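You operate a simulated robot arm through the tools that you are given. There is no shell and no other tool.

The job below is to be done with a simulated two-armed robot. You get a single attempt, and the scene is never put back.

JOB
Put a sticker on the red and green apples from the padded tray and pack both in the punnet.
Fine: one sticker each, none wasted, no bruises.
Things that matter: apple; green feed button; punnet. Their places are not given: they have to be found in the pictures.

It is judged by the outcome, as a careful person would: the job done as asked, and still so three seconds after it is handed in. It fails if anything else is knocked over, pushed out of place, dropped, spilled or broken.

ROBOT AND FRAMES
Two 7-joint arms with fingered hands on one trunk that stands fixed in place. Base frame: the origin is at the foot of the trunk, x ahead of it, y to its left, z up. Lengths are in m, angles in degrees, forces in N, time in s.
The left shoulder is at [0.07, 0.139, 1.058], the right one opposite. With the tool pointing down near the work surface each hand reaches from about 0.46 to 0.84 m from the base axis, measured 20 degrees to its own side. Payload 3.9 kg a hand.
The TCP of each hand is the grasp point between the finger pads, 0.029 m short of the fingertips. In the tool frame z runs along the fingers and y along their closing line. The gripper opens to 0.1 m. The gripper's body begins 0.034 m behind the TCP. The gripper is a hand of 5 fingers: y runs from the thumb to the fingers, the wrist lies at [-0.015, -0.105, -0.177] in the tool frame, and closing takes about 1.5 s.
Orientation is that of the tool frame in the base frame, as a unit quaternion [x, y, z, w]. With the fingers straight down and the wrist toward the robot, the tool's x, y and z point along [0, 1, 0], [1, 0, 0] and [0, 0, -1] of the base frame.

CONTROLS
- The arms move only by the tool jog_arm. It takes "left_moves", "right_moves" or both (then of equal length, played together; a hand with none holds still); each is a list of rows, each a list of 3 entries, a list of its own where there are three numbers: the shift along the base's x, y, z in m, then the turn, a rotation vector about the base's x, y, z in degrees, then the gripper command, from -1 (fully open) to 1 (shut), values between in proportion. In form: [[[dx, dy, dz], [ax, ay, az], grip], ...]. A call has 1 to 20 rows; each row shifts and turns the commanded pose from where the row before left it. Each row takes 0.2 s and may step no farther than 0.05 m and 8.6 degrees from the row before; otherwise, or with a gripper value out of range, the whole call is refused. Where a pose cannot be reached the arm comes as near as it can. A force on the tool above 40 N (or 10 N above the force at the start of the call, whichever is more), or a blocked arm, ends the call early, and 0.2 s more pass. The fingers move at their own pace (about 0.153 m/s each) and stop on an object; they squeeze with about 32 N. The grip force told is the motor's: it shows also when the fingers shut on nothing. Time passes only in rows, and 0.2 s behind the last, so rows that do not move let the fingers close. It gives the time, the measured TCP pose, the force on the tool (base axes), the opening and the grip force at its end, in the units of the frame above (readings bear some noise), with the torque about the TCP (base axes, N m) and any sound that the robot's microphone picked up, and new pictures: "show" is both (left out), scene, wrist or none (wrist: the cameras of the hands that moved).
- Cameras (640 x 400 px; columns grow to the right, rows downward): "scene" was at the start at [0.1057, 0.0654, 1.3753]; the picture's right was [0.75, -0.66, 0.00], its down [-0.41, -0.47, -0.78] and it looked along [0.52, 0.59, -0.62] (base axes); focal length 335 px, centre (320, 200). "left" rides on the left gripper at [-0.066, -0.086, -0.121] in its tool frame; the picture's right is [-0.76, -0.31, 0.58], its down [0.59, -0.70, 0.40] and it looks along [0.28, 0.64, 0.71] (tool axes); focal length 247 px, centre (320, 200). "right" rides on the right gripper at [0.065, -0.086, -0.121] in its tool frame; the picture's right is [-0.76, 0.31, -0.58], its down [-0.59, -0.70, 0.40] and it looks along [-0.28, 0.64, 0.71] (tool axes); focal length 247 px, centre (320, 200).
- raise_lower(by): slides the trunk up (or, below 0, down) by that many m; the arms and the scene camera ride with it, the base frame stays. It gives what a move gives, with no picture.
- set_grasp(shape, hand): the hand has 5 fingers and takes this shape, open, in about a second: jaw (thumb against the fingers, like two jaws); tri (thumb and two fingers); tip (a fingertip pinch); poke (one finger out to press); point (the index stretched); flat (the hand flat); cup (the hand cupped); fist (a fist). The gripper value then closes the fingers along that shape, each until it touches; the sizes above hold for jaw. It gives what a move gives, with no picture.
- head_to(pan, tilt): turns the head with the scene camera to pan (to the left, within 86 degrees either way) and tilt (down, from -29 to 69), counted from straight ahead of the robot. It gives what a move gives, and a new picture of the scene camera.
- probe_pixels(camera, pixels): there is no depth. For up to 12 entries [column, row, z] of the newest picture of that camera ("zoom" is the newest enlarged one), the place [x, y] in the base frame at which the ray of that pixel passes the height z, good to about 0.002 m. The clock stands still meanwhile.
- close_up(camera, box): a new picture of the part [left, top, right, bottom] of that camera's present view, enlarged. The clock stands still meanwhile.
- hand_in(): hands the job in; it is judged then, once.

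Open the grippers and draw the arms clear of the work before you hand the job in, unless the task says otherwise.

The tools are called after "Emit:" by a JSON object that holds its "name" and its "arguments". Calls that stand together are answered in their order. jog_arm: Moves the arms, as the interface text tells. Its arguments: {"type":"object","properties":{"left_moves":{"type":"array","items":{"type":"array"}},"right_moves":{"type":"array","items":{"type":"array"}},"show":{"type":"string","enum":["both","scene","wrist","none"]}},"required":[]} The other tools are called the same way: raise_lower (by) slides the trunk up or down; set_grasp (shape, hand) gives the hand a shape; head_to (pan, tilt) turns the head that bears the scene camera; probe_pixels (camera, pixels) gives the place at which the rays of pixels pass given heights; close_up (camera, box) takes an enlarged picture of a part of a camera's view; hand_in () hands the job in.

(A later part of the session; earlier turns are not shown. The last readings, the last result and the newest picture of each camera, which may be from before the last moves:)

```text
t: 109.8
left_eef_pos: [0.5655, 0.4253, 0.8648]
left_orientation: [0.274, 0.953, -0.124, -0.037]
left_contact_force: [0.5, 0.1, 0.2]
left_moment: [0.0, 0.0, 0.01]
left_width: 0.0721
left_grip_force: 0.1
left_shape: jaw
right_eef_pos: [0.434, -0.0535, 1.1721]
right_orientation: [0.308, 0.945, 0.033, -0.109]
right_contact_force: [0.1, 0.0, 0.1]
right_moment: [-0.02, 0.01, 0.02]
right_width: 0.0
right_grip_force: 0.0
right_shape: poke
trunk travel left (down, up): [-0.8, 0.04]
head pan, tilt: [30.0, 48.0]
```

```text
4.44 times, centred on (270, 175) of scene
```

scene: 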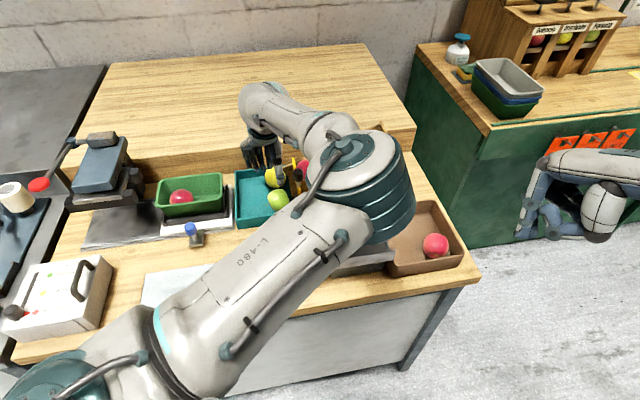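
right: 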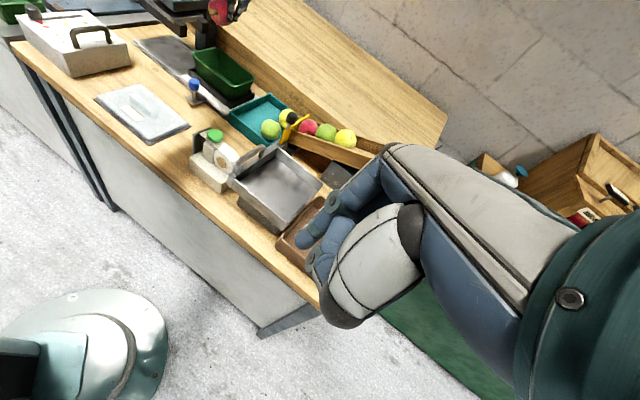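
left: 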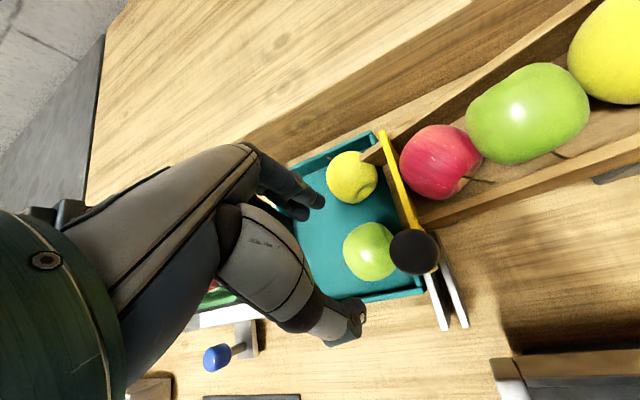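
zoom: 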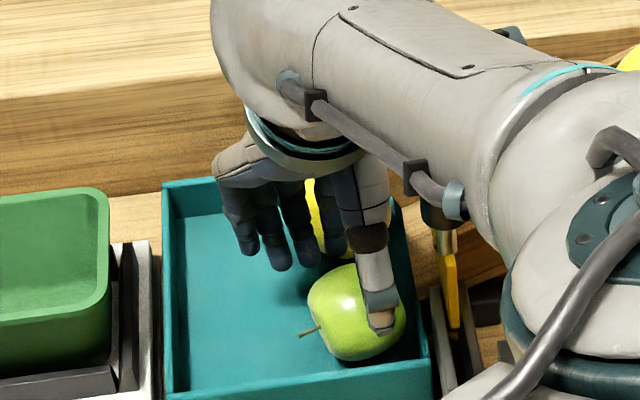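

Forearm and knob have several centimetres of vertical clearance. I lower the last 2 cm in 5 mm rows with force watch.

Emit:
{"name": "jog_arm", "arguments": {"left_moves": [[[0, 0, -0.005], [0, 0, 0], -0.44], [[0, 0, -0.005], [0, 0, 0], -0.44], [[0, 0, 0], [0, 0, 0], -0.44]], "show": "none"}}

Emit:
{"name": "close_up", "arguments": {"camera": "right", "box": [240, 80, 320, 160]}}

Emit:
{"name": "close_up", "arguments": {"camera": "scene", "box": [230, 140, 310, 220]}}

```text
t: 110.6
left_eef_pos: [0.5662, 0.4241, 0.856]
left_orientation: [0.275, 0.953, -0.122, -0.037]
left_contact_force: [-0.9, 0.3, -0.3]
left_moment: [-0.02, -0.01, 0.01]
left_width: 0.0723
left_grip_force: 0.1
left_shape: jaw
right_eef_pos: [0.433, -0.0539, 1.1724]
right_orientation: [0.308, 0.945, 0.033, -0.109]
right_contact_force: [0.0, -0.8, 0.2]
right_moment: [0.03, -0.01, 0.0]
right_width: 0.0
right_grip_force: 0.1
right_shape: poke
trunk travel left (down, up): [-0.8, 0.04]
head pan, tilt: [30.0, 48.0]
```

```text
5.00 times, centred on (280, 120) of right
```

zoom: 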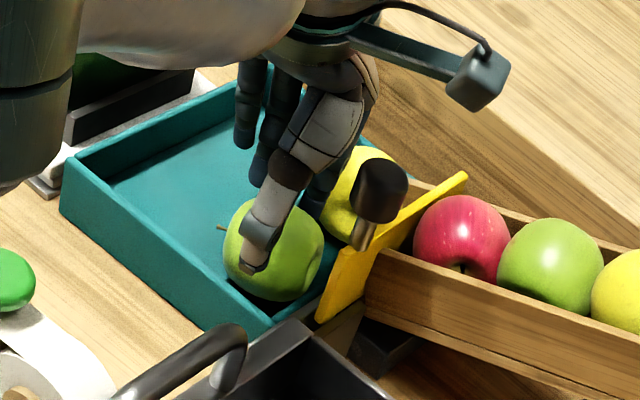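

```text
5.00 times, centred on (270, 180) of scene
```

zoom: 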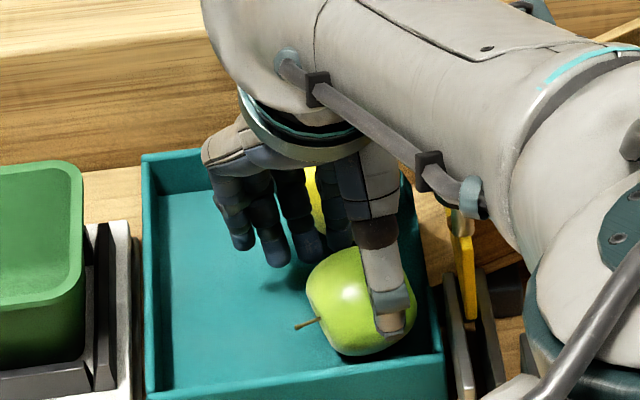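

No contact so far. I lower the last centimetre and then close gently.

Emit:
{"name": "jog_arm", "arguments": {"left_moves": [[[-0.0005, 0.0005, -0.004], [0, 0, 0], -0.44], [[0, 0, -0.004], [0, 0, 0], -0.44], [[0, 0, -0.002], [0, 0, 0], -0.44], [[0, 0, 0], [0, 0, 0], -0.44]], "show": "none"}}

Emit:
{"name": "close_up", "arguments": {"camera": "left", "box": [260, 150, 460, 350]}}

Emit:
{"name": "close_up", "arguments": {"camera": "right", "box": [250, 90, 310, 150]}}

Emit:
{"name": "close_up", "arguments": {"camera": "scene", "box": [250, 160, 310, 220]}}

```text
t: 111.6
left_eef_pos: [0.5658, 0.4264, 0.8452]
left_orientation: [0.276, 0.953, -0.123, -0.037]
left_contact_force: [-0.2, -0.6, 1.8]
left_moment: [-0.04, 0.01, 0.01]
left_width: 0.0723
left_grip_force: 0.1
left_shape: jaw
right_eef_pos: [0.4351, -0.0539, 1.1736]
right_orientation: [0.307, 0.945, 0.032, -0.109]
right_contact_force: [0.3, -0.1, -0.2]
right_moment: [0.0, 0.01, 0.01]
right_width: 0.0
right_grip_force: 0.0
right_shape: poke
trunk travel left (down, up): [-0.8, 0.04]
head pan, tilt: [30.0, 48.0]
```

```text
2.00 times, centred on (360, 250) of left
```

zoom: 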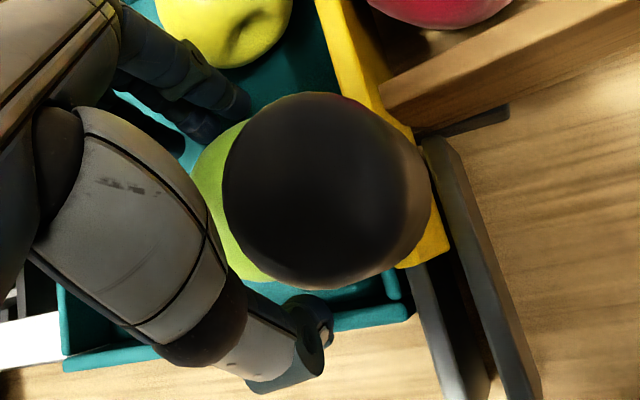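

```text
6.67 times, centred on (280, 120) of right
```

zoom: 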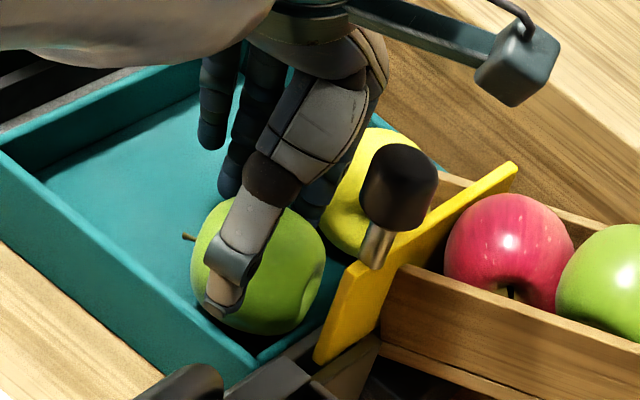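

```text
6.67 times, centred on (280, 190) of scene
```

zoom: 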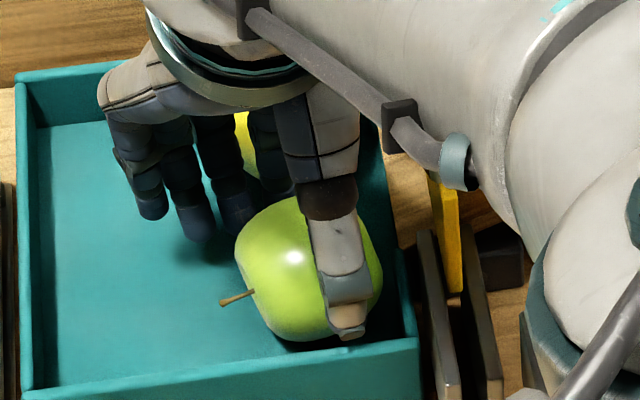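

In place with no real contact force. I close in small steps and watch width and grip force.

Emit:
{"name": "jog_arm", "arguments": {"left_moves": [[[0, 0, 0], [0, 0, 0], -0.36], [[0, 0, 0], [0, 0, 0], -0.3], [[0, 0, 0], [0, 0, 0], -0.24]], "show": "none"}}

Emit:
{"name": "close_up", "arguments": {"camera": "scene", "box": [250, 160, 310, 220]}}

Emit:
{"name": "close_up", "arguments": {"camera": "right", "box": [250, 90, 310, 150]}}

```text
t: 112.4
left_eef_pos: [0.5652, 0.4253, 0.8445]
left_orientation: [0.275, 0.953, -0.123, -0.038]
left_contact_force: [0.1, 0.9, 0.1]
left_moment: [-0.01, 0.0, 0.0]
left_width: 0.0621
left_grip_force: 0.0
left_shape: jaw
right_eef_pos: [0.4332, -0.0537, 1.1717]
right_orientation: [0.308, 0.945, 0.032, -0.109]
right_contact_force: [0.2, -0.8, 0.1]
right_moment: [-0.01, 0.01, 0.01]
right_width: 0.0
right_grip_force: 0.0
right_shape: poke
trunk travel left (down, up): [-0.8, 0.04]
head pan, tilt: [30.0, 48.0]
```

```text
6.67 times, centred on (280, 190) of scene
```

zoom: 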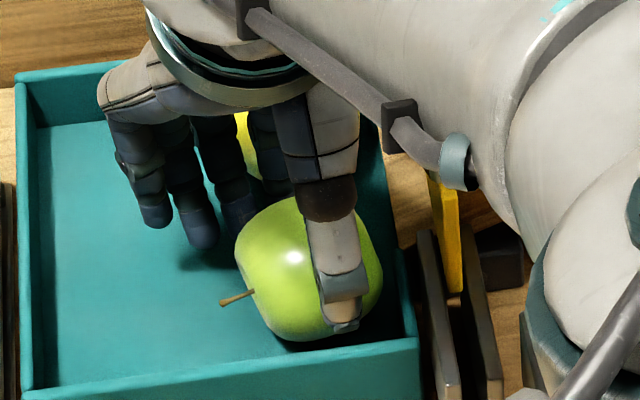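

```text
6.67 times, centred on (280, 120) of right
```

zoom: 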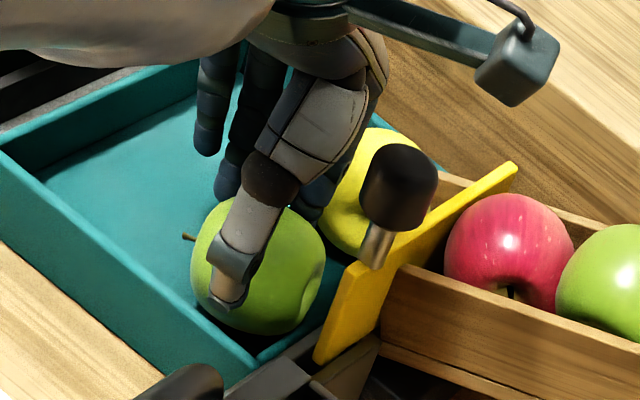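

Width is 0.062 with no grip force yet. I close further.

Emit:
{"name": "jog_arm", "arguments": {"left_moves": [[[0, 0, 0], [0, 0, 0], -0.18], [[0, 0, 0], [0, 0, 0], -0.12], [[0, 0, 0], [0, 0, 0], -0.06]], "show": "none"}}

Emit:
{"name": "close_up", "arguments": {"camera": "scene", "box": [250, 160, 310, 220]}}

Emit:
{"name": "close_up", "arguments": {"camera": "right", "box": [250, 90, 310, 150]}}

```text
t: 113.2
left_eef_pos: [0.5659, 0.4255, 0.8449]
left_orientation: [0.274, 0.953, -0.123, -0.037]
left_contact_force: [0.9, 1.4, 0.2]
left_moment: [-0.01, 0.01, -0.01]
left_width: 0.0533
left_grip_force: 0.0
left_shape: jaw
right_eef_pos: [0.4347, -0.052, 1.1718]
right_orientation: [0.307, 0.945, 0.032, -0.108]
right_contact_force: [1.4, 0.9, 0.4]
right_moment: [-0.03, 0.03, -0.02]
right_width: 0.0
right_grip_force: 0.0
right_shape: poke
trunk travel left (down, up): [-0.8, 0.04]
head pan, tilt: [30.0, 48.0]
```

```text
6.67 times, centred on (280, 190) of scene
```

zoom: 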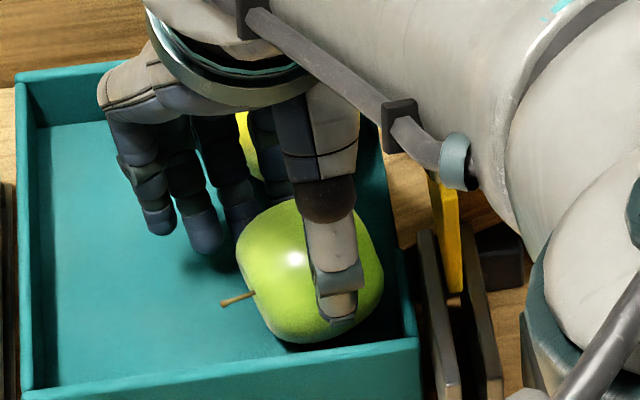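

```text
6.67 times, centred on (280, 120) of right
```

zoom: 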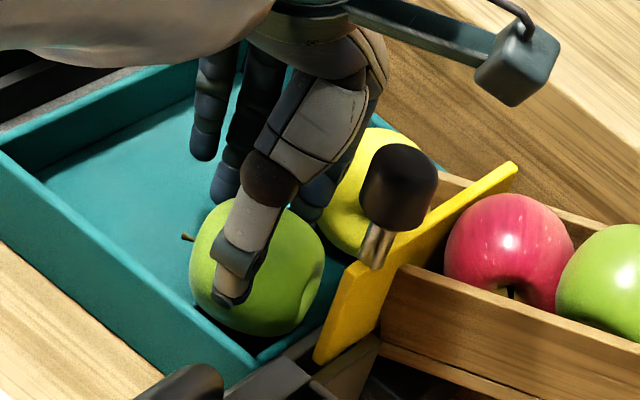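

Still no force at 0.053; the thumb lies on the apple's near side. I continue closing in smaller steps.

Emit:
{"name": "jog_arm", "arguments": {"left_moves": [[[0, 0, 0], [0, 0, 0], -0.02], [[0, 0, 0], [0, 0, 0], 0.02], [[0, 0, 0], [0, 0, 0], 0.02]], "show": "none"}}

Emit:
{"name": "close_up", "arguments": {"camera": "scene", "box": [250, 160, 310, 220]}}

Emit:
{"name": "close_up", "arguments": {"camera": "right", "box": [250, 90, 310, 150]}}

Emit:
{"name": "close_up", "arguments": {"camera": "left", "box": [260, 150, 460, 350]}}

```text
t: 114.0
left_eef_pos: [0.5648, 0.4238, 0.8463]
left_orientation: [0.275, 0.953, -0.122, -0.037]
left_contact_force: [-1.6, -1.2, 3.0]
left_moment: [-0.04, 0.02, -0.02]
left_width: 0.0516
left_grip_force: 31.6
left_shape: jaw
right_eef_pos: [0.4333, -0.0535, 1.1731]
right_orientation: [0.307, 0.945, 0.032, -0.108]
right_contact_force: [0.7, 0.1, 0.3]
right_moment: [-0.02, 0.01, -0.01]
right_width: 0.0
right_grip_force: 0.1
right_shape: poke
trunk travel left (down, up): [-0.8, 0.04]
head pan, tilt: [30.0, 48.0]
```

```text
6.67 times, centred on (280, 190) of scene
```

zoom: 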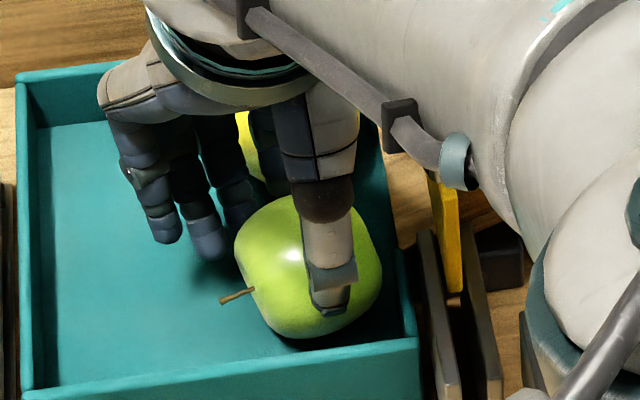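

```text
6.67 times, centred on (280, 120) of right
```

zoom: 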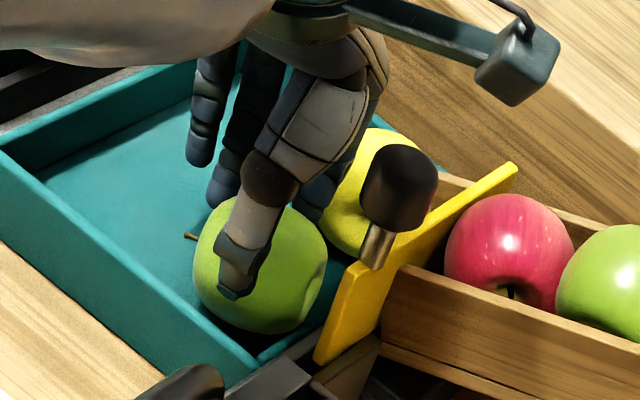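

```text
2.00 times, centred on (360, 250) of left
```

zoom: 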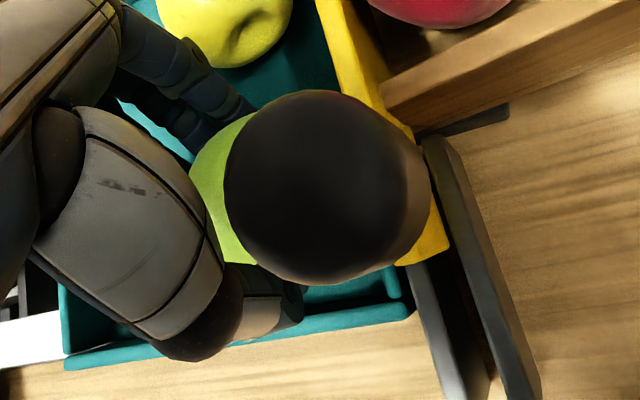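

Contact: grip 31.6 N at 0.0516 m. I tighten slightly and lift just 5 mm to see whether the apple follows.

Emit:
{"name": "jog_arm", "arguments": {"left_moves": [[[0, 0, 0], [0, 0, 0], 0.1], [[0, 0, 0], [0, 0, 0], 0.1], [[0, 0, 0.002], [0, 0, 0], 0.1], [[0, 0, 0.003], [0, 0, 0], 0.1]], "show": "none"}}

Emit:
{"name": "close_up", "arguments": {"camera": "scene", "box": [250, 160, 310, 220]}}

Emit:
{"name": "close_up", "arguments": {"camera": "right", "box": [250, 90, 310, 150]}}

```text
t: 115.0
left_eef_pos: [0.565, 0.4249, 0.8509]
left_orientation: [0.275, 0.953, -0.123, -0.038]
left_contact_force: [-0.2, 0.1, -0.6]
left_moment: [-0.01, -0.01, -0.01]
left_width: 0.0519
left_grip_force: 31.9
left_shape: jaw
right_eef_pos: [0.4345, -0.0534, 1.1723]
right_orientation: [0.307, 0.945, 0.033, -0.109]
right_contact_force: [-0.6, -1.1, -0.1]
right_moment: [0.02, 0.0, -0.03]
right_width: 0.0
right_grip_force: 0.1
right_shape: poke
trunk travel left (down, up): [-0.8, 0.04]
head pan, tilt: [30.0, 48.0]
```

```text
6.67 times, centred on (280, 190) of scene
```

zoom: 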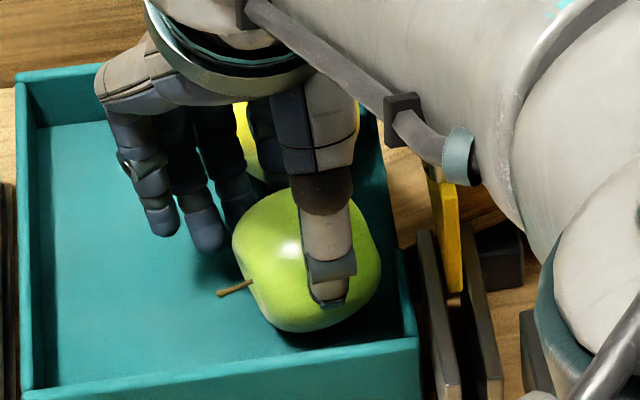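

```text
6.67 times, centred on (280, 120) of right
```

zoom: 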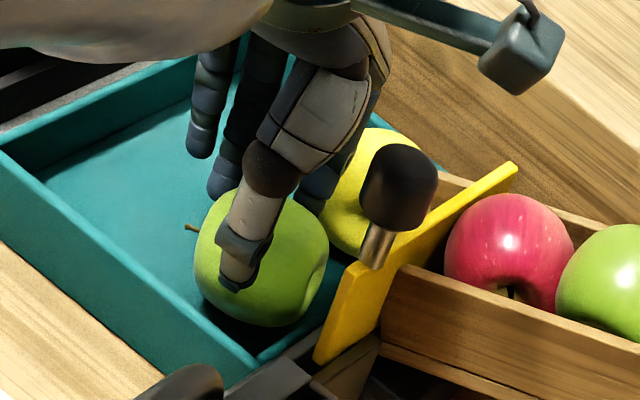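

The apple rises with the hand at constant width. I keep lifting slowly by 2 cm.

Emit:
{"name": "jog_arm", "arguments": {"left_moves": [[[0, 0, 0.005], [0, 0, 0], 0.1], [[0, 0, 0.005], [0, 0, 0], 0.1], [[0, 0, 0.008], [0, 0, 0], 0.1], [[0, 0, 0], [0, 0, 0], 0.1]], "show": "none"}}

Emit:
{"name": "close_up", "arguments": {"camera": "scene", "box": [245, 150, 315, 220]}}

Emit:
{"name": "close_up", "arguments": {"camera": "right", "box": [250, 80, 310, 150]}}

```text
t: 116.0
left_eef_pos: [0.5662, 0.4253, 0.8687]
left_orientation: [0.275, 0.953, -0.124, -0.037]
left_contact_force: [0.1, 0.7, -1.0]
left_moment: [0.0, 0.0, -0.03]
left_width: 0.0518
left_grip_force: 32.0
left_shape: jaw
right_eef_pos: [0.4341, -0.0527, 1.1723]
right_orientation: [0.306, 0.945, 0.032, -0.109]
right_contact_force: [-0.1, -0.5, 0.1]
right_moment: [0.03, -0.02, -0.02]
right_width: 0.0005
right_grip_force: 0.1
right_shape: poke
trunk travel left (down, up): [-0.8, 0.04]
head pan, tilt: [30.0, 48.0]
```

```text
5.71 times, centred on (280, 185) of scene
```

zoom: 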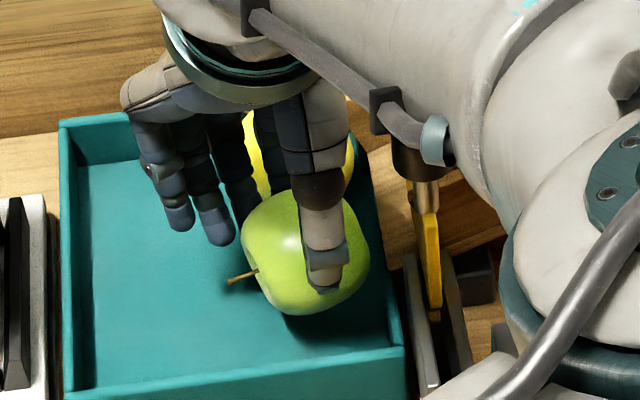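

```text
5.71 times, centred on (280, 115) of right
```

zoom: 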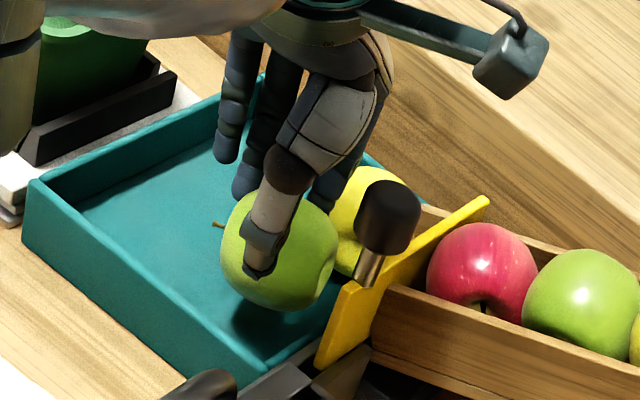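

The green apple is free of the tray. I lift it further straight up past the knob, then carry it toward the dispenser, removing the tilt and turning the yaw back to about 32°.

Emit:
{"name": "jog_arm", "arguments": {"left_moves": [[[0, 0, 0.02], [0, 0, 0], 0.1], [[0, 0, 0.025], [0, 0, 0], 0.1], [[0, 0, 0.025], [0, 0, 0], 0.1], [[0, 0, 0.02], [0, 0, 0], 0.1], [[-0.01, 0.005, 0.005], [0, 0, -6.5], 0.1], [[-0.02, 0.005, 0], [0, 0, -6.5], 0.1], [[-0.02, 0.002, 0], [0, 0, -6.5], 0.1], [[-0.022, 0, 0], [0, 0, -6.5], 0.1], [[0, 0, 0], [0, 0, 0], 0.1]], "show": "both"}}

Emit:
{"name": "close_up", "arguments": {"camera": "left", "box": [240, 160, 420, 350]}}

```text
t: 118.0
left_eef_pos: [0.4942, 0.4381, 0.9637]
left_orientation: [0.483, 0.866, -0.112, -0.065]
left_contact_force: [0.6, -1.2, -0.9]
left_moment: [0.02, -0.04, 0.02]
left_width: 0.0518
left_grip_force: 32.5
left_shape: jaw
right_eef_pos: [0.4336, -0.0535, 1.1716]
right_orientation: [0.307, 0.945, 0.033, -0.109]
right_contact_force: [-0.7, -0.7, 0.2]
right_moment: [0.01, 0.02, 0.01]
right_width: 0.0002
right_grip_force: 0.1
right_shape: poke
trunk travel left (down, up): [-0.8, 0.04]
head pan, tilt: [30.0, 48.0]
```

scene: 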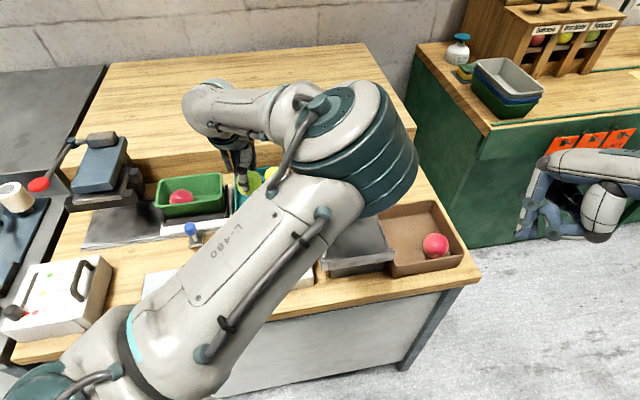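
left: 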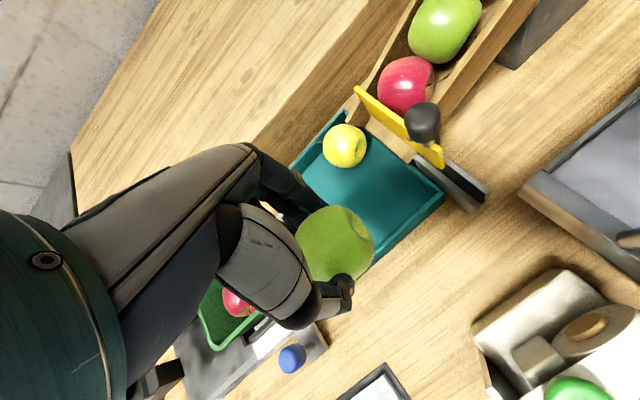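

```text
2.11 times, centred on (330, 255) of left
```

zoom: 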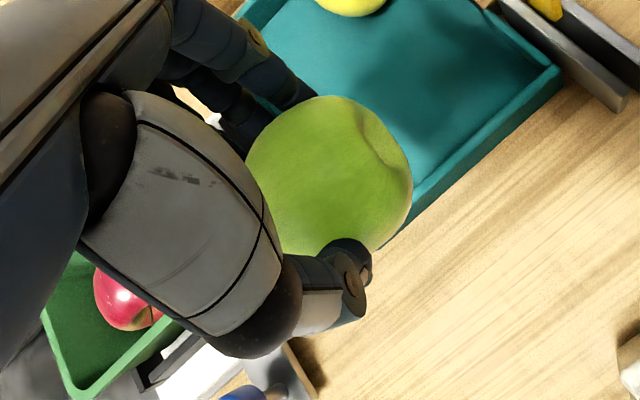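

The green apple is held well, with its calyx facing up-right at left zoom (375,130), so a cheek will face the plate after a 45° roll. I straighten the hand and carry it to the spot from which I approached before.

Emit:
{"name": "jog_arm", "arguments": {"left_moves": [[[-0.015, -0.003, 0], [3.98, -6.36, 0], 0.1], [[-0.02, -0.003, 0], [3.98, -6.36, 0], 0.1], [[-0.021, -0.003, -0.003], [0, 0, 0], 0.1], [[-0.021, -0.003, -0.004], [0, 0, 0], 0.1], [[-0.021, -0.004, -0.004], [0, 0, 0], 0.1], [[0, 0, 0], [0, 0, 0], 0.1]], "show": "both"}}

```text
t: 119.4
left_eef_pos: [0.3945, 0.4221, 0.9513]
left_orientation: [0.486, 0.874, 0.001, -0.003]
left_contact_force: [0.7, 0.1, -0.8]
left_moment: [0.0, 0.04, -0.01]
left_width: 0.0516
left_grip_force: 31.3
left_shape: jaw
right_eef_pos: [0.4335, -0.0532, 1.1707]
right_orientation: [0.308, 0.945, 0.032, -0.109]
right_contact_force: [-1.1, -0.9, 0.1]
right_moment: [0.0, 0.0, 0.02]
right_width: 0.0002
right_grip_force: 0.0
right_shape: poke
trunk travel left (down, up): [-0.8, 0.04]
head pan, tilt: [30.0, 48.0]
```

scene: 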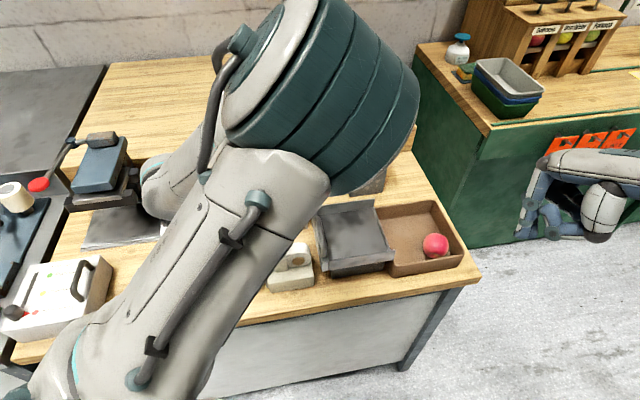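
left: 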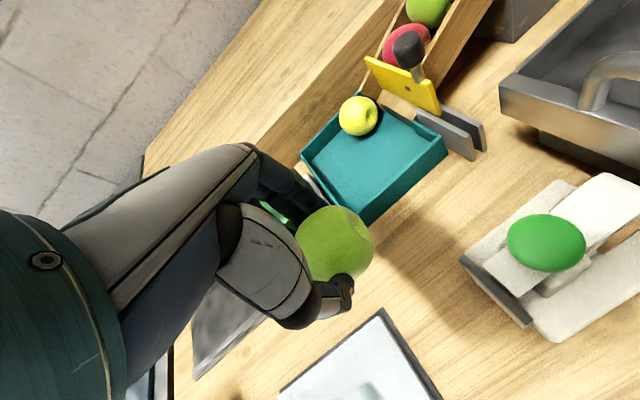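

Same position as before, though the elbow is on the other side. I start the 45° roll here, high and clear, drawing slightly away from the plate.

Emit:
{"name": "jog_arm", "arguments": {"left_moves": [[[-0.003, 0.001, -0.003], [-6.35, -4.0, 0], 0.1], [[-0.003, 0.001, -0.004], [-6.35, -4.0, 0], 0.1], [[-0.004, 0.0, -0.006], [-6.35, -4.0, 0], 0.1], [[-0.005, -0.002, -0.008], [-6.35, -4.0, 0], 0.1], [[-0.005, -0.003, -0.01], [-6.35, -4.0, 0], 0.1], [[-0.005, -0.003, -0.01], [-6.35, -4.0, 0], 0.1], [[0, 0, 0], [0, 0, 0], 0.1]], "show": "both"}}

```text
t: 121.0
left_eef_pos: [0.3694, 0.4137, 0.9124]
left_orientation: [0.448, 0.808, -0.182, 0.335]
left_contact_force: [-0.3, -0.1, -0.5]
left_moment: [0.01, 0.03, -0.01]
left_width: 0.0517
left_grip_force: 32.1
left_shape: jaw
right_eef_pos: [0.4339, -0.0546, 1.1719]
right_orientation: [0.307, 0.945, 0.033, -0.109]
right_contact_force: [-0.9, -0.3, -0.6]
right_moment: [-0.02, 0.0, 0.0]
right_width: 0.0
right_grip_force: 0.1
right_shape: poke
trunk travel left (down, up): [-0.8, 0.04]
head pan, tilt: [30.0, 48.0]
```

scene: 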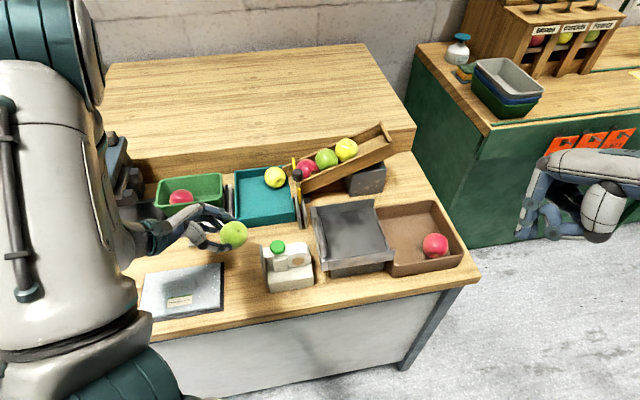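
left: 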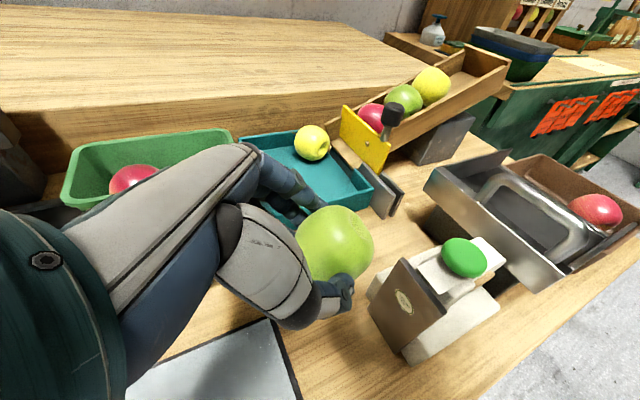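

The roll is done and the view is clear: sticker at left (403,302), apple at (335,243). I lower to a point about 2 cm in front of the sticker.

Emit:
{"name": "jog_arm", "arguments": {"left_moves": [[[-0.0056, -0.0057, -0.0107], [0, 0, 0], 0.1], [[-0.0056, -0.0057, -0.0107], [0, 0, 0], 0.1], [[-0.0056, -0.0057, -0.0107], [0, 0, 0], 0.1], [[-0.0056, -0.0057, -0.0107], [0, 0, 0], 0.1], [[-0.0055, -0.0056, -0.0107], [0, 0, 0], 0.1], [[0, 0, 0], [0, 0, 0], 0.1]], "show": "both"}}

Emit:
{"name": "close_up", "arguments": {"camera": "left", "box": [290, 150, 450, 310]}}

Emit:
{"name": "close_up", "arguments": {"camera": "scene", "box": [210, 230, 290, 290]}}

Emit:
{"name": "close_up", "arguments": {"camera": "right", "box": [160, 100, 240, 170]}}

```text
t: 122.4
left_eef_pos: [0.3434, 0.3857, 0.8579]
left_orientation: [0.448, 0.809, -0.182, 0.335]
left_contact_force: [0.5, 0.8, -0.7]
left_moment: [-0.03, -0.01, -0.02]
left_width: 0.0516
left_grip_force: 32.0
left_shape: jaw
right_eef_pos: [0.4337, -0.0533, 1.1729]
right_orientation: [0.308, 0.945, 0.032, -0.109]
right_contact_force: [-0.2, -0.6, -1.2]
right_moment: [-0.01, 0.02, -0.01]
right_width: 0.0
right_grip_force: 0.1
right_shape: poke
trunk travel left (down, up): [-0.8, 0.04]
head pan, tilt: [30.0, 48.0]
```

scene: 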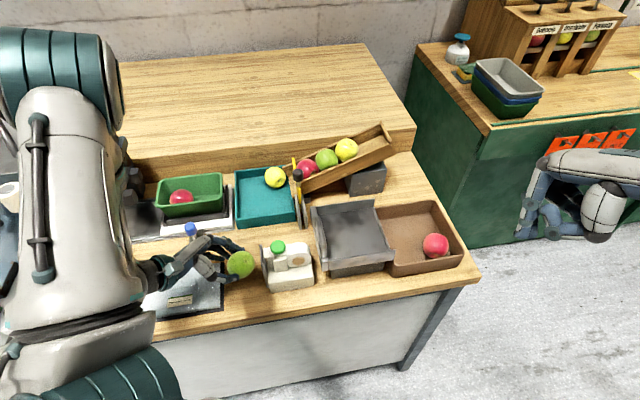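
left: 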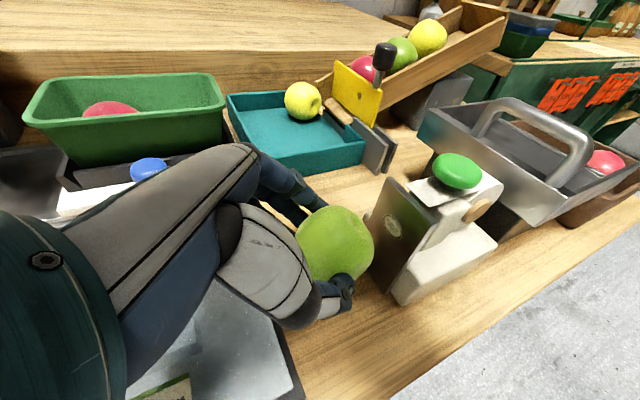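

```text
2.50 times, centred on (370, 230) of left
```

zoom: 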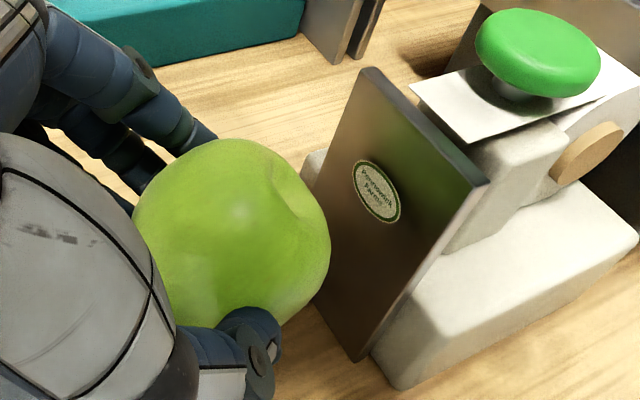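

```text
6.67 times, centred on (250, 260) of scene
```

zoom: 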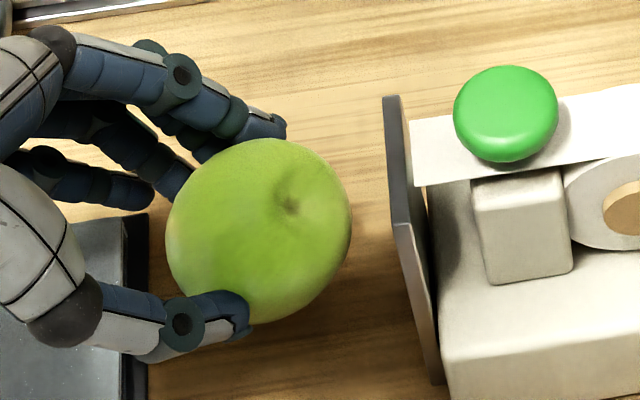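

```text
5.71 times, centred on (200, 135) of right
```

zoom: 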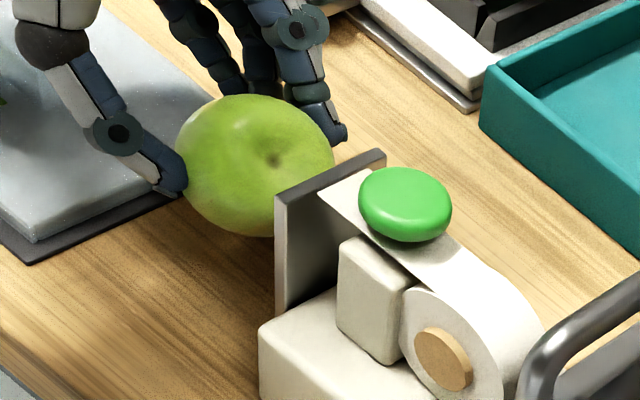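

The apple's smooth cheek faces the sticker and nothing is in the way. I probe apple centre and sticker once more for alignment.

Emit:
{"name": "probe_pixels", "arguments": {"camera": "left", "pixels": [[334.8, 244, 0.845], [334.8, 244, 0.85], [334.8, 244, 0.855], [392.4, 226.8, 0.845], [392.4, 226.8, 0.85], [392.4, 226.8, 0.855], [388, 178, 0.88], [436.5, 223, 0.88]]}}

Emit:
{"name": "probe_pixels", "arguments": {"camera": "scene", "pixels": [[240.6, 264.8, 0.845], [240.6, 264.8, 0.85], [240.6, 264.8, 0.855]]}}

```text
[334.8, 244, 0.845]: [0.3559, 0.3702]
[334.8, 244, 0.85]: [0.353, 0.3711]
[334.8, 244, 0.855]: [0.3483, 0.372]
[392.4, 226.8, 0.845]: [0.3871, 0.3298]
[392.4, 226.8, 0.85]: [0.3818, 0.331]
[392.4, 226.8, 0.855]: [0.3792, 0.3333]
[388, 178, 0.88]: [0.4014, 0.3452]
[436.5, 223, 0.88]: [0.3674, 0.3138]
```

```text
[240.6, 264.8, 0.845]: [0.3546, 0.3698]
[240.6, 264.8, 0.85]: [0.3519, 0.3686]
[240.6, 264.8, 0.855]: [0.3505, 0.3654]
```

Apple centre is [0.355,0.370,0.846] and needs about 3 mm lateral and 2 mm upward correction; the gap is about 2 cm. I advance 12 mm with these corrections.

Emit:
{"name": "jog_arm", "arguments": {"left_moves": [[[0.0013, -0.0028, 0.0005], [0, 0, 0], 0.1], [[0.0013, -0.0028, 0.0005], [0, 0, 0], 0.1], [[0.0013, -0.0028, 0.0005], [0, 0, 0], 0.1], [[0.0014, -0.0027, 0.0005], [0, 0, 0], 0.1], [[0, 0, 0], [0, 0, 0], 0.1]], "show": "none"}}

Emit:
{"name": "close_up", "arguments": {"camera": "left", "box": [290, 150, 450, 310]}}

Emit:
{"name": "close_up", "arguments": {"camera": "scene", "box": [210, 230, 290, 290]}}

```text
t: 123.6
left_eef_pos: [0.347, 0.3759, 0.8603]
left_orientation: [0.449, 0.808, -0.182, 0.335]
left_contact_force: [-0.2, -0.8, -1.8]
left_moment: [-0.01, 0.04, 0.02]
left_width: 0.0516
left_grip_force: 31.5
left_shape: jaw
right_eef_pos: [0.4338, -0.0536, 1.1732]
right_orientation: [0.307, 0.945, 0.032, -0.108]
right_contact_force: [-0.2, 0.2, 0.3]
right_moment: [-0.02, -0.05, 0.02]
right_width: 0.0002
right_grip_force: 0.2
right_shape: poke
trunk travel left (down, up): [-0.8, 0.04]
head pan, tilt: [30.0, 48.0]
```

```text
2.50 times, centred on (370, 230) of left
```

zoom: 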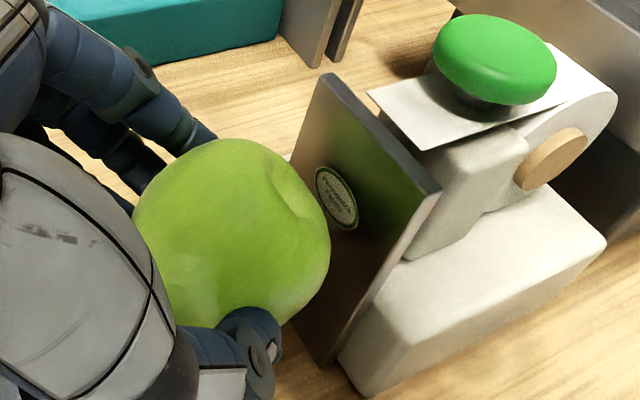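

```text
6.67 times, centred on (250, 260) of scene
```

zoom: 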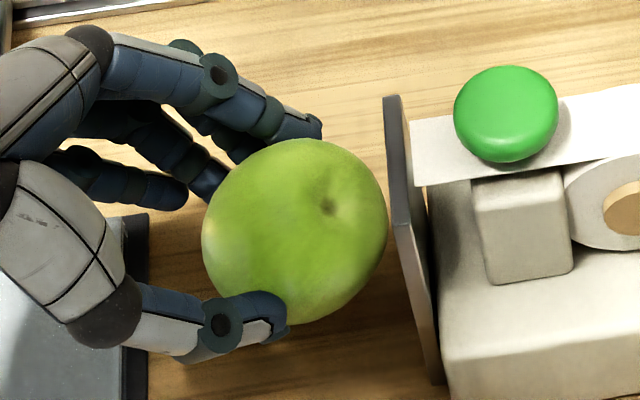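

Gap is now about 1 cm. I advance 6 mm more, then go in small rows.

Emit:
{"name": "jog_arm", "arguments": {"left_moves": [[[0.0013, -0.0016, 0], [0, 0, 0], 0.1], [[0.0013, -0.0016, 0], [0, 0, 0], 0.1], [[0.0012, -0.0015, 0], [0, 0, 0], 0.1], [[0, 0, 0], [0, 0, 0], 0.1]], "show": "none"}}

Emit:
{"name": "close_up", "arguments": {"camera": "left", "box": [290, 150, 450, 310]}}

Emit:
{"name": "close_up", "arguments": {"camera": "scene", "box": [210, 230, 290, 290]}}

```text
t: 124.6
left_eef_pos: [0.3511, 0.3707, 0.8588]
left_orientation: [0.448, 0.809, -0.181, 0.336]
left_contact_force: [-2.5, 4.9, -1.0]
left_moment: [0.1, 0.05, 0.04]
left_width: 0.052
left_grip_force: 31.9
left_shape: jaw
right_eef_pos: [0.4341, -0.0524, 1.172]
right_orientation: [0.306, 0.945, 0.032, -0.109]
right_contact_force: [0.1, -0.2, -1.2]
right_moment: [-0.01, -0.02, -0.02]
right_width: 0.0003
right_grip_force: 0.2
right_shape: poke
trunk travel left (down, up): [-0.8, 0.04]
head pan, tilt: [30.0, 48.0]
```

```text
2.50 times, centred on (370, 230) of left
```

zoom: 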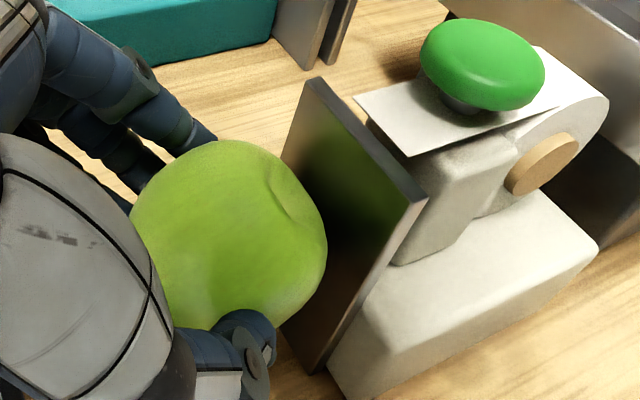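

```text
6.67 times, centred on (250, 260) of scene
```

zoom: 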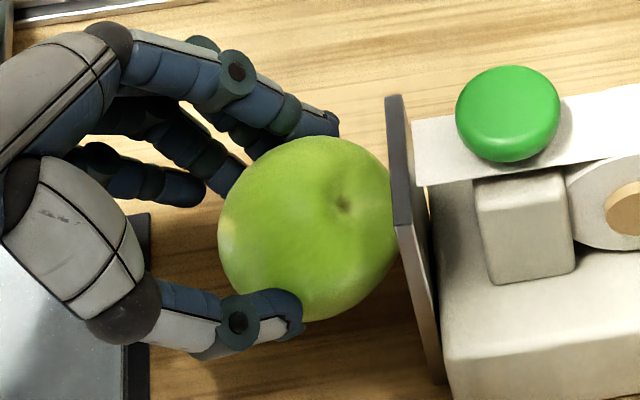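

Contact at about 5.5 N already, and the sticker has vanished from the plate's visible face. I back off and look at the apple.

Emit:
{"name": "jog_arm", "arguments": {"left_moves": [[[-0.002, 0.0025, 0], [0, 0, 0], 0.1], [[-0.0045, 0.0056, 0], [0, 0, 0], 0.1], [[-0.006, 0.0075, 0.003], [0, 0, 0], 0.1], [[0, 0, 0], [0, 0, 0], 0.1]], "show": "none"}}

Emit:
{"name": "close_up", "arguments": {"camera": "left", "box": [290, 150, 450, 310]}}

Emit:
{"name": "close_up", "arguments": {"camera": "scene", "box": [210, 230, 290, 290]}}

Emit:
{"name": "close_up", "arguments": {"camera": "right", "box": [160, 100, 240, 170]}}

```text
t: 125.6
left_eef_pos: [0.3388, 0.3847, 0.8645]
left_orientation: [0.448, 0.809, -0.182, 0.335]
left_contact_force: [-0.1, 0.4, -1.4]
left_moment: [0.0, -0.01, -0.01]
left_width: 0.052
left_grip_force: 31.9
left_shape: jaw
right_eef_pos: [0.4336, -0.0532, 1.1721]
right_orientation: [0.307, 0.945, 0.032, -0.109]
right_contact_force: [-0.4, 0.0, 0.2]
right_moment: [0.04, 0.02, 0.01]
right_width: 0.0
right_grip_force: 0.1
right_shape: poke
trunk travel left (down, up): [-0.8, 0.04]
head pan, tilt: [30.0, 48.0]
```

```text
2.50 times, centred on (370, 230) of left
```

zoom: 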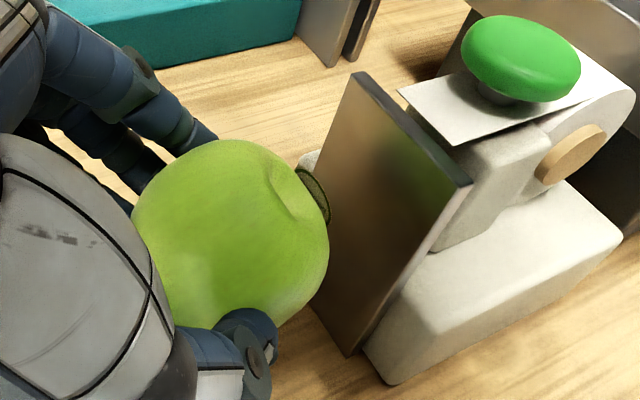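

```text
6.67 times, centred on (250, 260) of scene
```

zoom: 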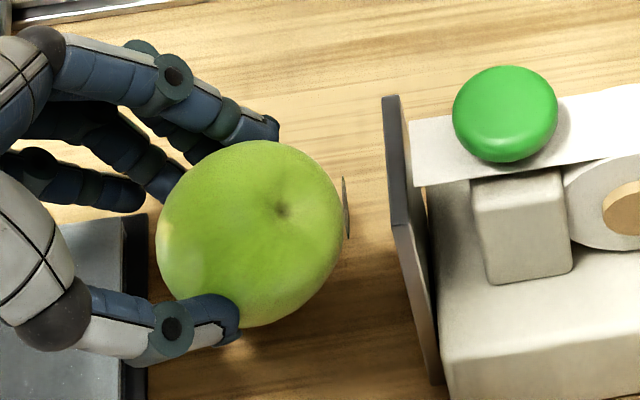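

```text
5.71 times, centred on (200, 135) of right
```

zoom: 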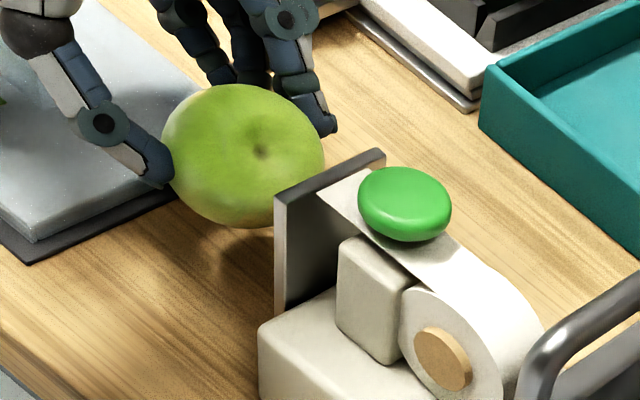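

The second sticker is now on the green apple (scene zoom (345,205)). Before packing I check exactly where the red apple lies in the punnet.

Emit:
{"name": "close_up", "arguments": {"camera": "scene", "box": [145, 160, 245, 235]}}

Emit:
{"name": "close_up", "arguments": {"camera": "right", "box": [170, 30, 280, 120]}}

```text
5.33 times, centred on (195, 198) of scene
```

zoom: 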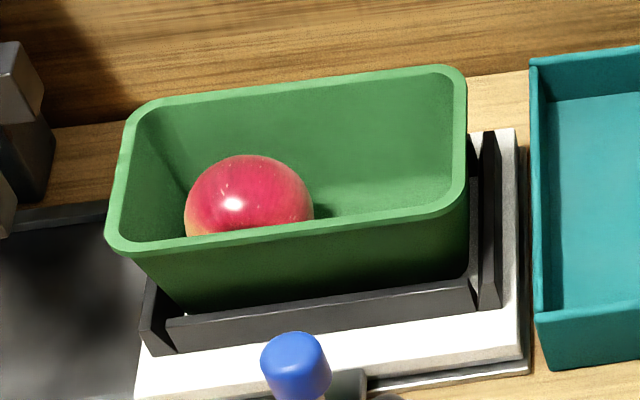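

```text
4.44 times, centred on (225, 75) of right
```

zoom: 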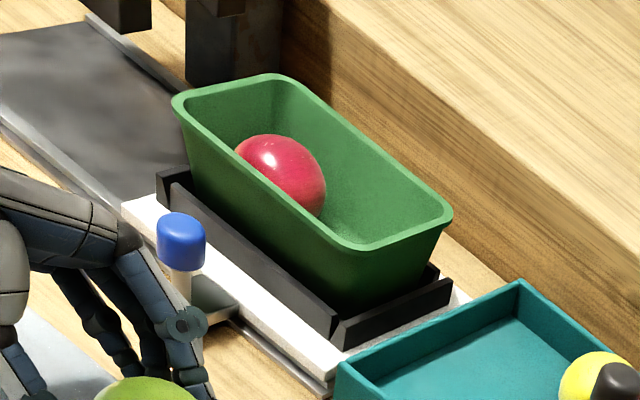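

I probe the red apple's centre in both views to get its position along the punnet.

Emit:
{"name": "probe_pixels", "arguments": {"camera": "scene", "pixels": [[181.9, 200, 0.835], [181.9, 200, 0.84], [155.5, 205, 0.88], [224, 197.5, 0.88], [222.5, 174, 0.88], [163, 181, 0.88]]}}

Emit:
{"name": "probe_pixels", "arguments": {"camera": "right", "pixels": [[216.2, 70, 0.835], [216.2, 70, 0.84], [192, 53, 0.88], [213.5, 46.7, 0.88], [254, 77.5, 0.88], [234, 86, 0.88]]}}

```text
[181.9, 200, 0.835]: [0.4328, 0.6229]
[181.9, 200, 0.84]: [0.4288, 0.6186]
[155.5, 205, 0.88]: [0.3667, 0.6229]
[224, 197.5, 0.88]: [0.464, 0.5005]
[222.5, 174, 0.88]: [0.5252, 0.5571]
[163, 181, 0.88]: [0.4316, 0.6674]
```

```text
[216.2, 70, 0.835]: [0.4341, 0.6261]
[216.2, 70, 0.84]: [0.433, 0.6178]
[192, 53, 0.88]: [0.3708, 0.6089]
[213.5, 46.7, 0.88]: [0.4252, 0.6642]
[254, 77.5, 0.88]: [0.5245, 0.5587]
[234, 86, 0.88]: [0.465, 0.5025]
```

The red apple sits at about 36 mm left of centre, leaving roughly 77 mm for the green one. To see whether an upright hand with its wrist over the left side would clear the sealing machine, I measure the machine's blocks and blue head.

Emit:
{"name": "close_up", "arguments": {"camera": "scene", "box": [60, 110, 200, 230]}}

Emit:
{"name": "close_up", "arguments": {"camera": "right", "box": [120, 0, 260, 90]}}

```text
3.33 times, centred on (130, 170) of scene
```

zoom: 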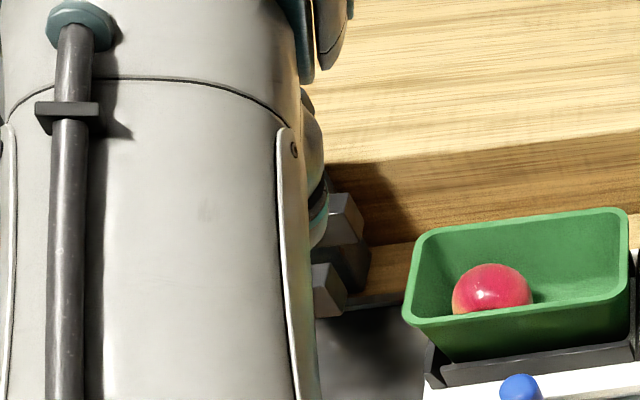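

```text
4.44 times, centred on (190, 45) of right
```

zoom: 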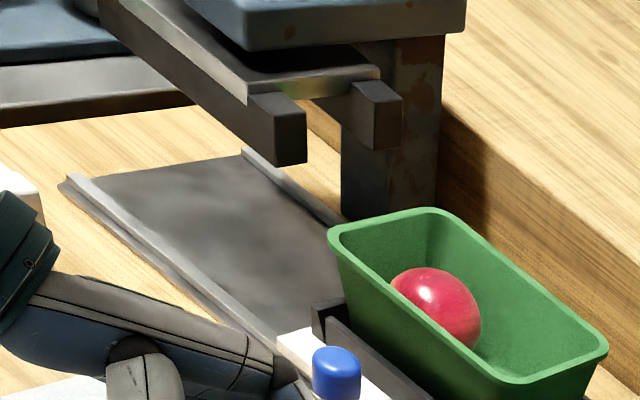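

I triangulate the prong ends and the blue head's front edge.

Emit:
{"name": "probe_pixels", "arguments": {"camera": "right", "pixels": [[182.1, 29.2, 0.88], [182.1, 29.2, 0.9], [182.1, 29.2, 0.92], [203, 25.9, 0.88], [203, 25.9, 0.9], [203, 25.9, 0.92], [222.7, 6.7, 0.94], [222.7, 6.7, 0.98], [174.2, 11.2, 0.94], [174.2, 11.2, 0.98]]}}

Emit:
{"name": "probe_pixels", "arguments": {"camera": "scene", "pixels": [[132.4, 196.4, 0.88], [132.4, 196.4, 0.9], [132.4, 196.4, 0.92], [137.5, 174.5, 0.88], [137.5, 174.5, 0.9], [137.5, 174.5, 0.92]]}}

```text
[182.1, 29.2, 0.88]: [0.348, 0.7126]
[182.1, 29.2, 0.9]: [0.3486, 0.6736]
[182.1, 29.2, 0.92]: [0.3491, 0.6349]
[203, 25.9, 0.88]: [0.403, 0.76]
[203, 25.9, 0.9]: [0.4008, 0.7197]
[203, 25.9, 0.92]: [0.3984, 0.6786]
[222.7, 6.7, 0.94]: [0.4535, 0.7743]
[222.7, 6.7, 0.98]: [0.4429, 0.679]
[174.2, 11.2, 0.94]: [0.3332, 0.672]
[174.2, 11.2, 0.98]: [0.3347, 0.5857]
```

```text
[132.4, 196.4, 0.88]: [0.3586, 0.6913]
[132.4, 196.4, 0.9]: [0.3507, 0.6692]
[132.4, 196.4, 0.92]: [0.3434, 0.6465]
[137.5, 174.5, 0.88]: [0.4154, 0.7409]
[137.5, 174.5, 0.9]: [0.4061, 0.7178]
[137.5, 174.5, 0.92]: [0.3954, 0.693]
```

The prong ends are at z≈0.90, 0.127 m left of the punnet's centre, so a nearly upright hand over the right half should clear them. I lift the green apple away, unroll to upright on the way.

Emit:
{"name": "jog_arm", "arguments": {"left_moves": [[[0.0, 0.005, 0.02], [0, 0, 0], 0.1], [[0.003, 0.006, 0.02], [6.35, 4.0, 0], 0.1], [[0.008, 0.008, 0.02], [6.35, 4.0, 0], 0.1], [[0.012, 0.01, 0.018], [6.35, 4.0, 0], 0.1], [[0.015, 0.01, 0.015], [6.35, 4.0, 0], 0.1], [[0.015, 0.01, 0.012], [6.35, 4.0, 0], 0.1], [[0.015, 0.01, 0.01], [6.35, 4.0, 0], 0.1], [[0, 0, 0], [0, 0, 0], 0.1]], "show": "both"}}

```text
t: 127.4
left_eef_pos: [0.4055, 0.4444, 0.9778]
left_orientation: [0.484, 0.875, 0.002, -0.001]
left_contact_force: [0.1, -0.1, -0.4]
left_moment: [-0.04, -0.01, 0.0]
left_width: 0.052
left_grip_force: 32.1
left_shape: jaw
right_eef_pos: [0.4332, -0.0529, 1.172]
right_orientation: [0.308, 0.945, 0.033, -0.109]
right_contact_force: [0.8, -0.8, -0.6]
right_moment: [-0.01, -0.03, 0.0]
right_width: 0.0001
right_grip_force: 0.1
right_shape: poke
trunk travel left (down, up): [-0.8, 0.04]
head pan, tilt: [30.0, 48.0]
```

scene: 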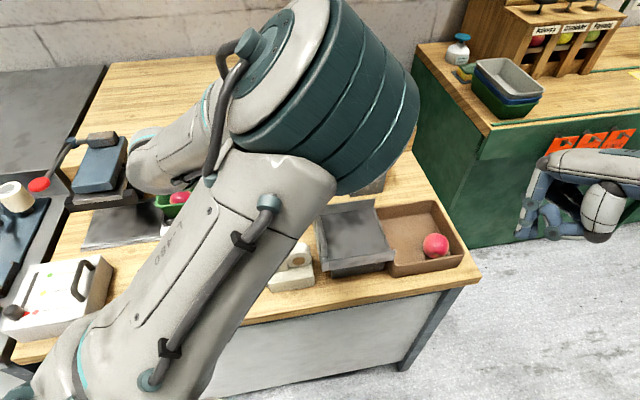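
left: 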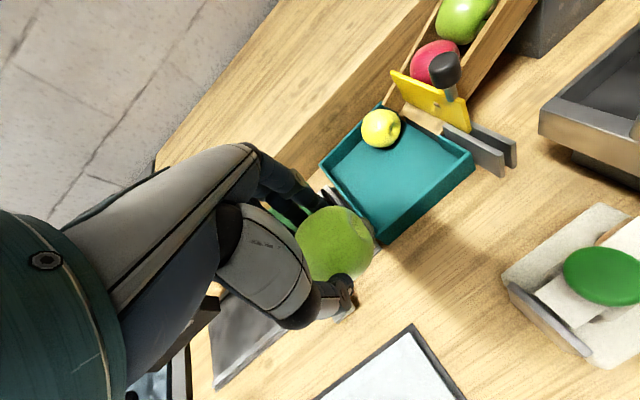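

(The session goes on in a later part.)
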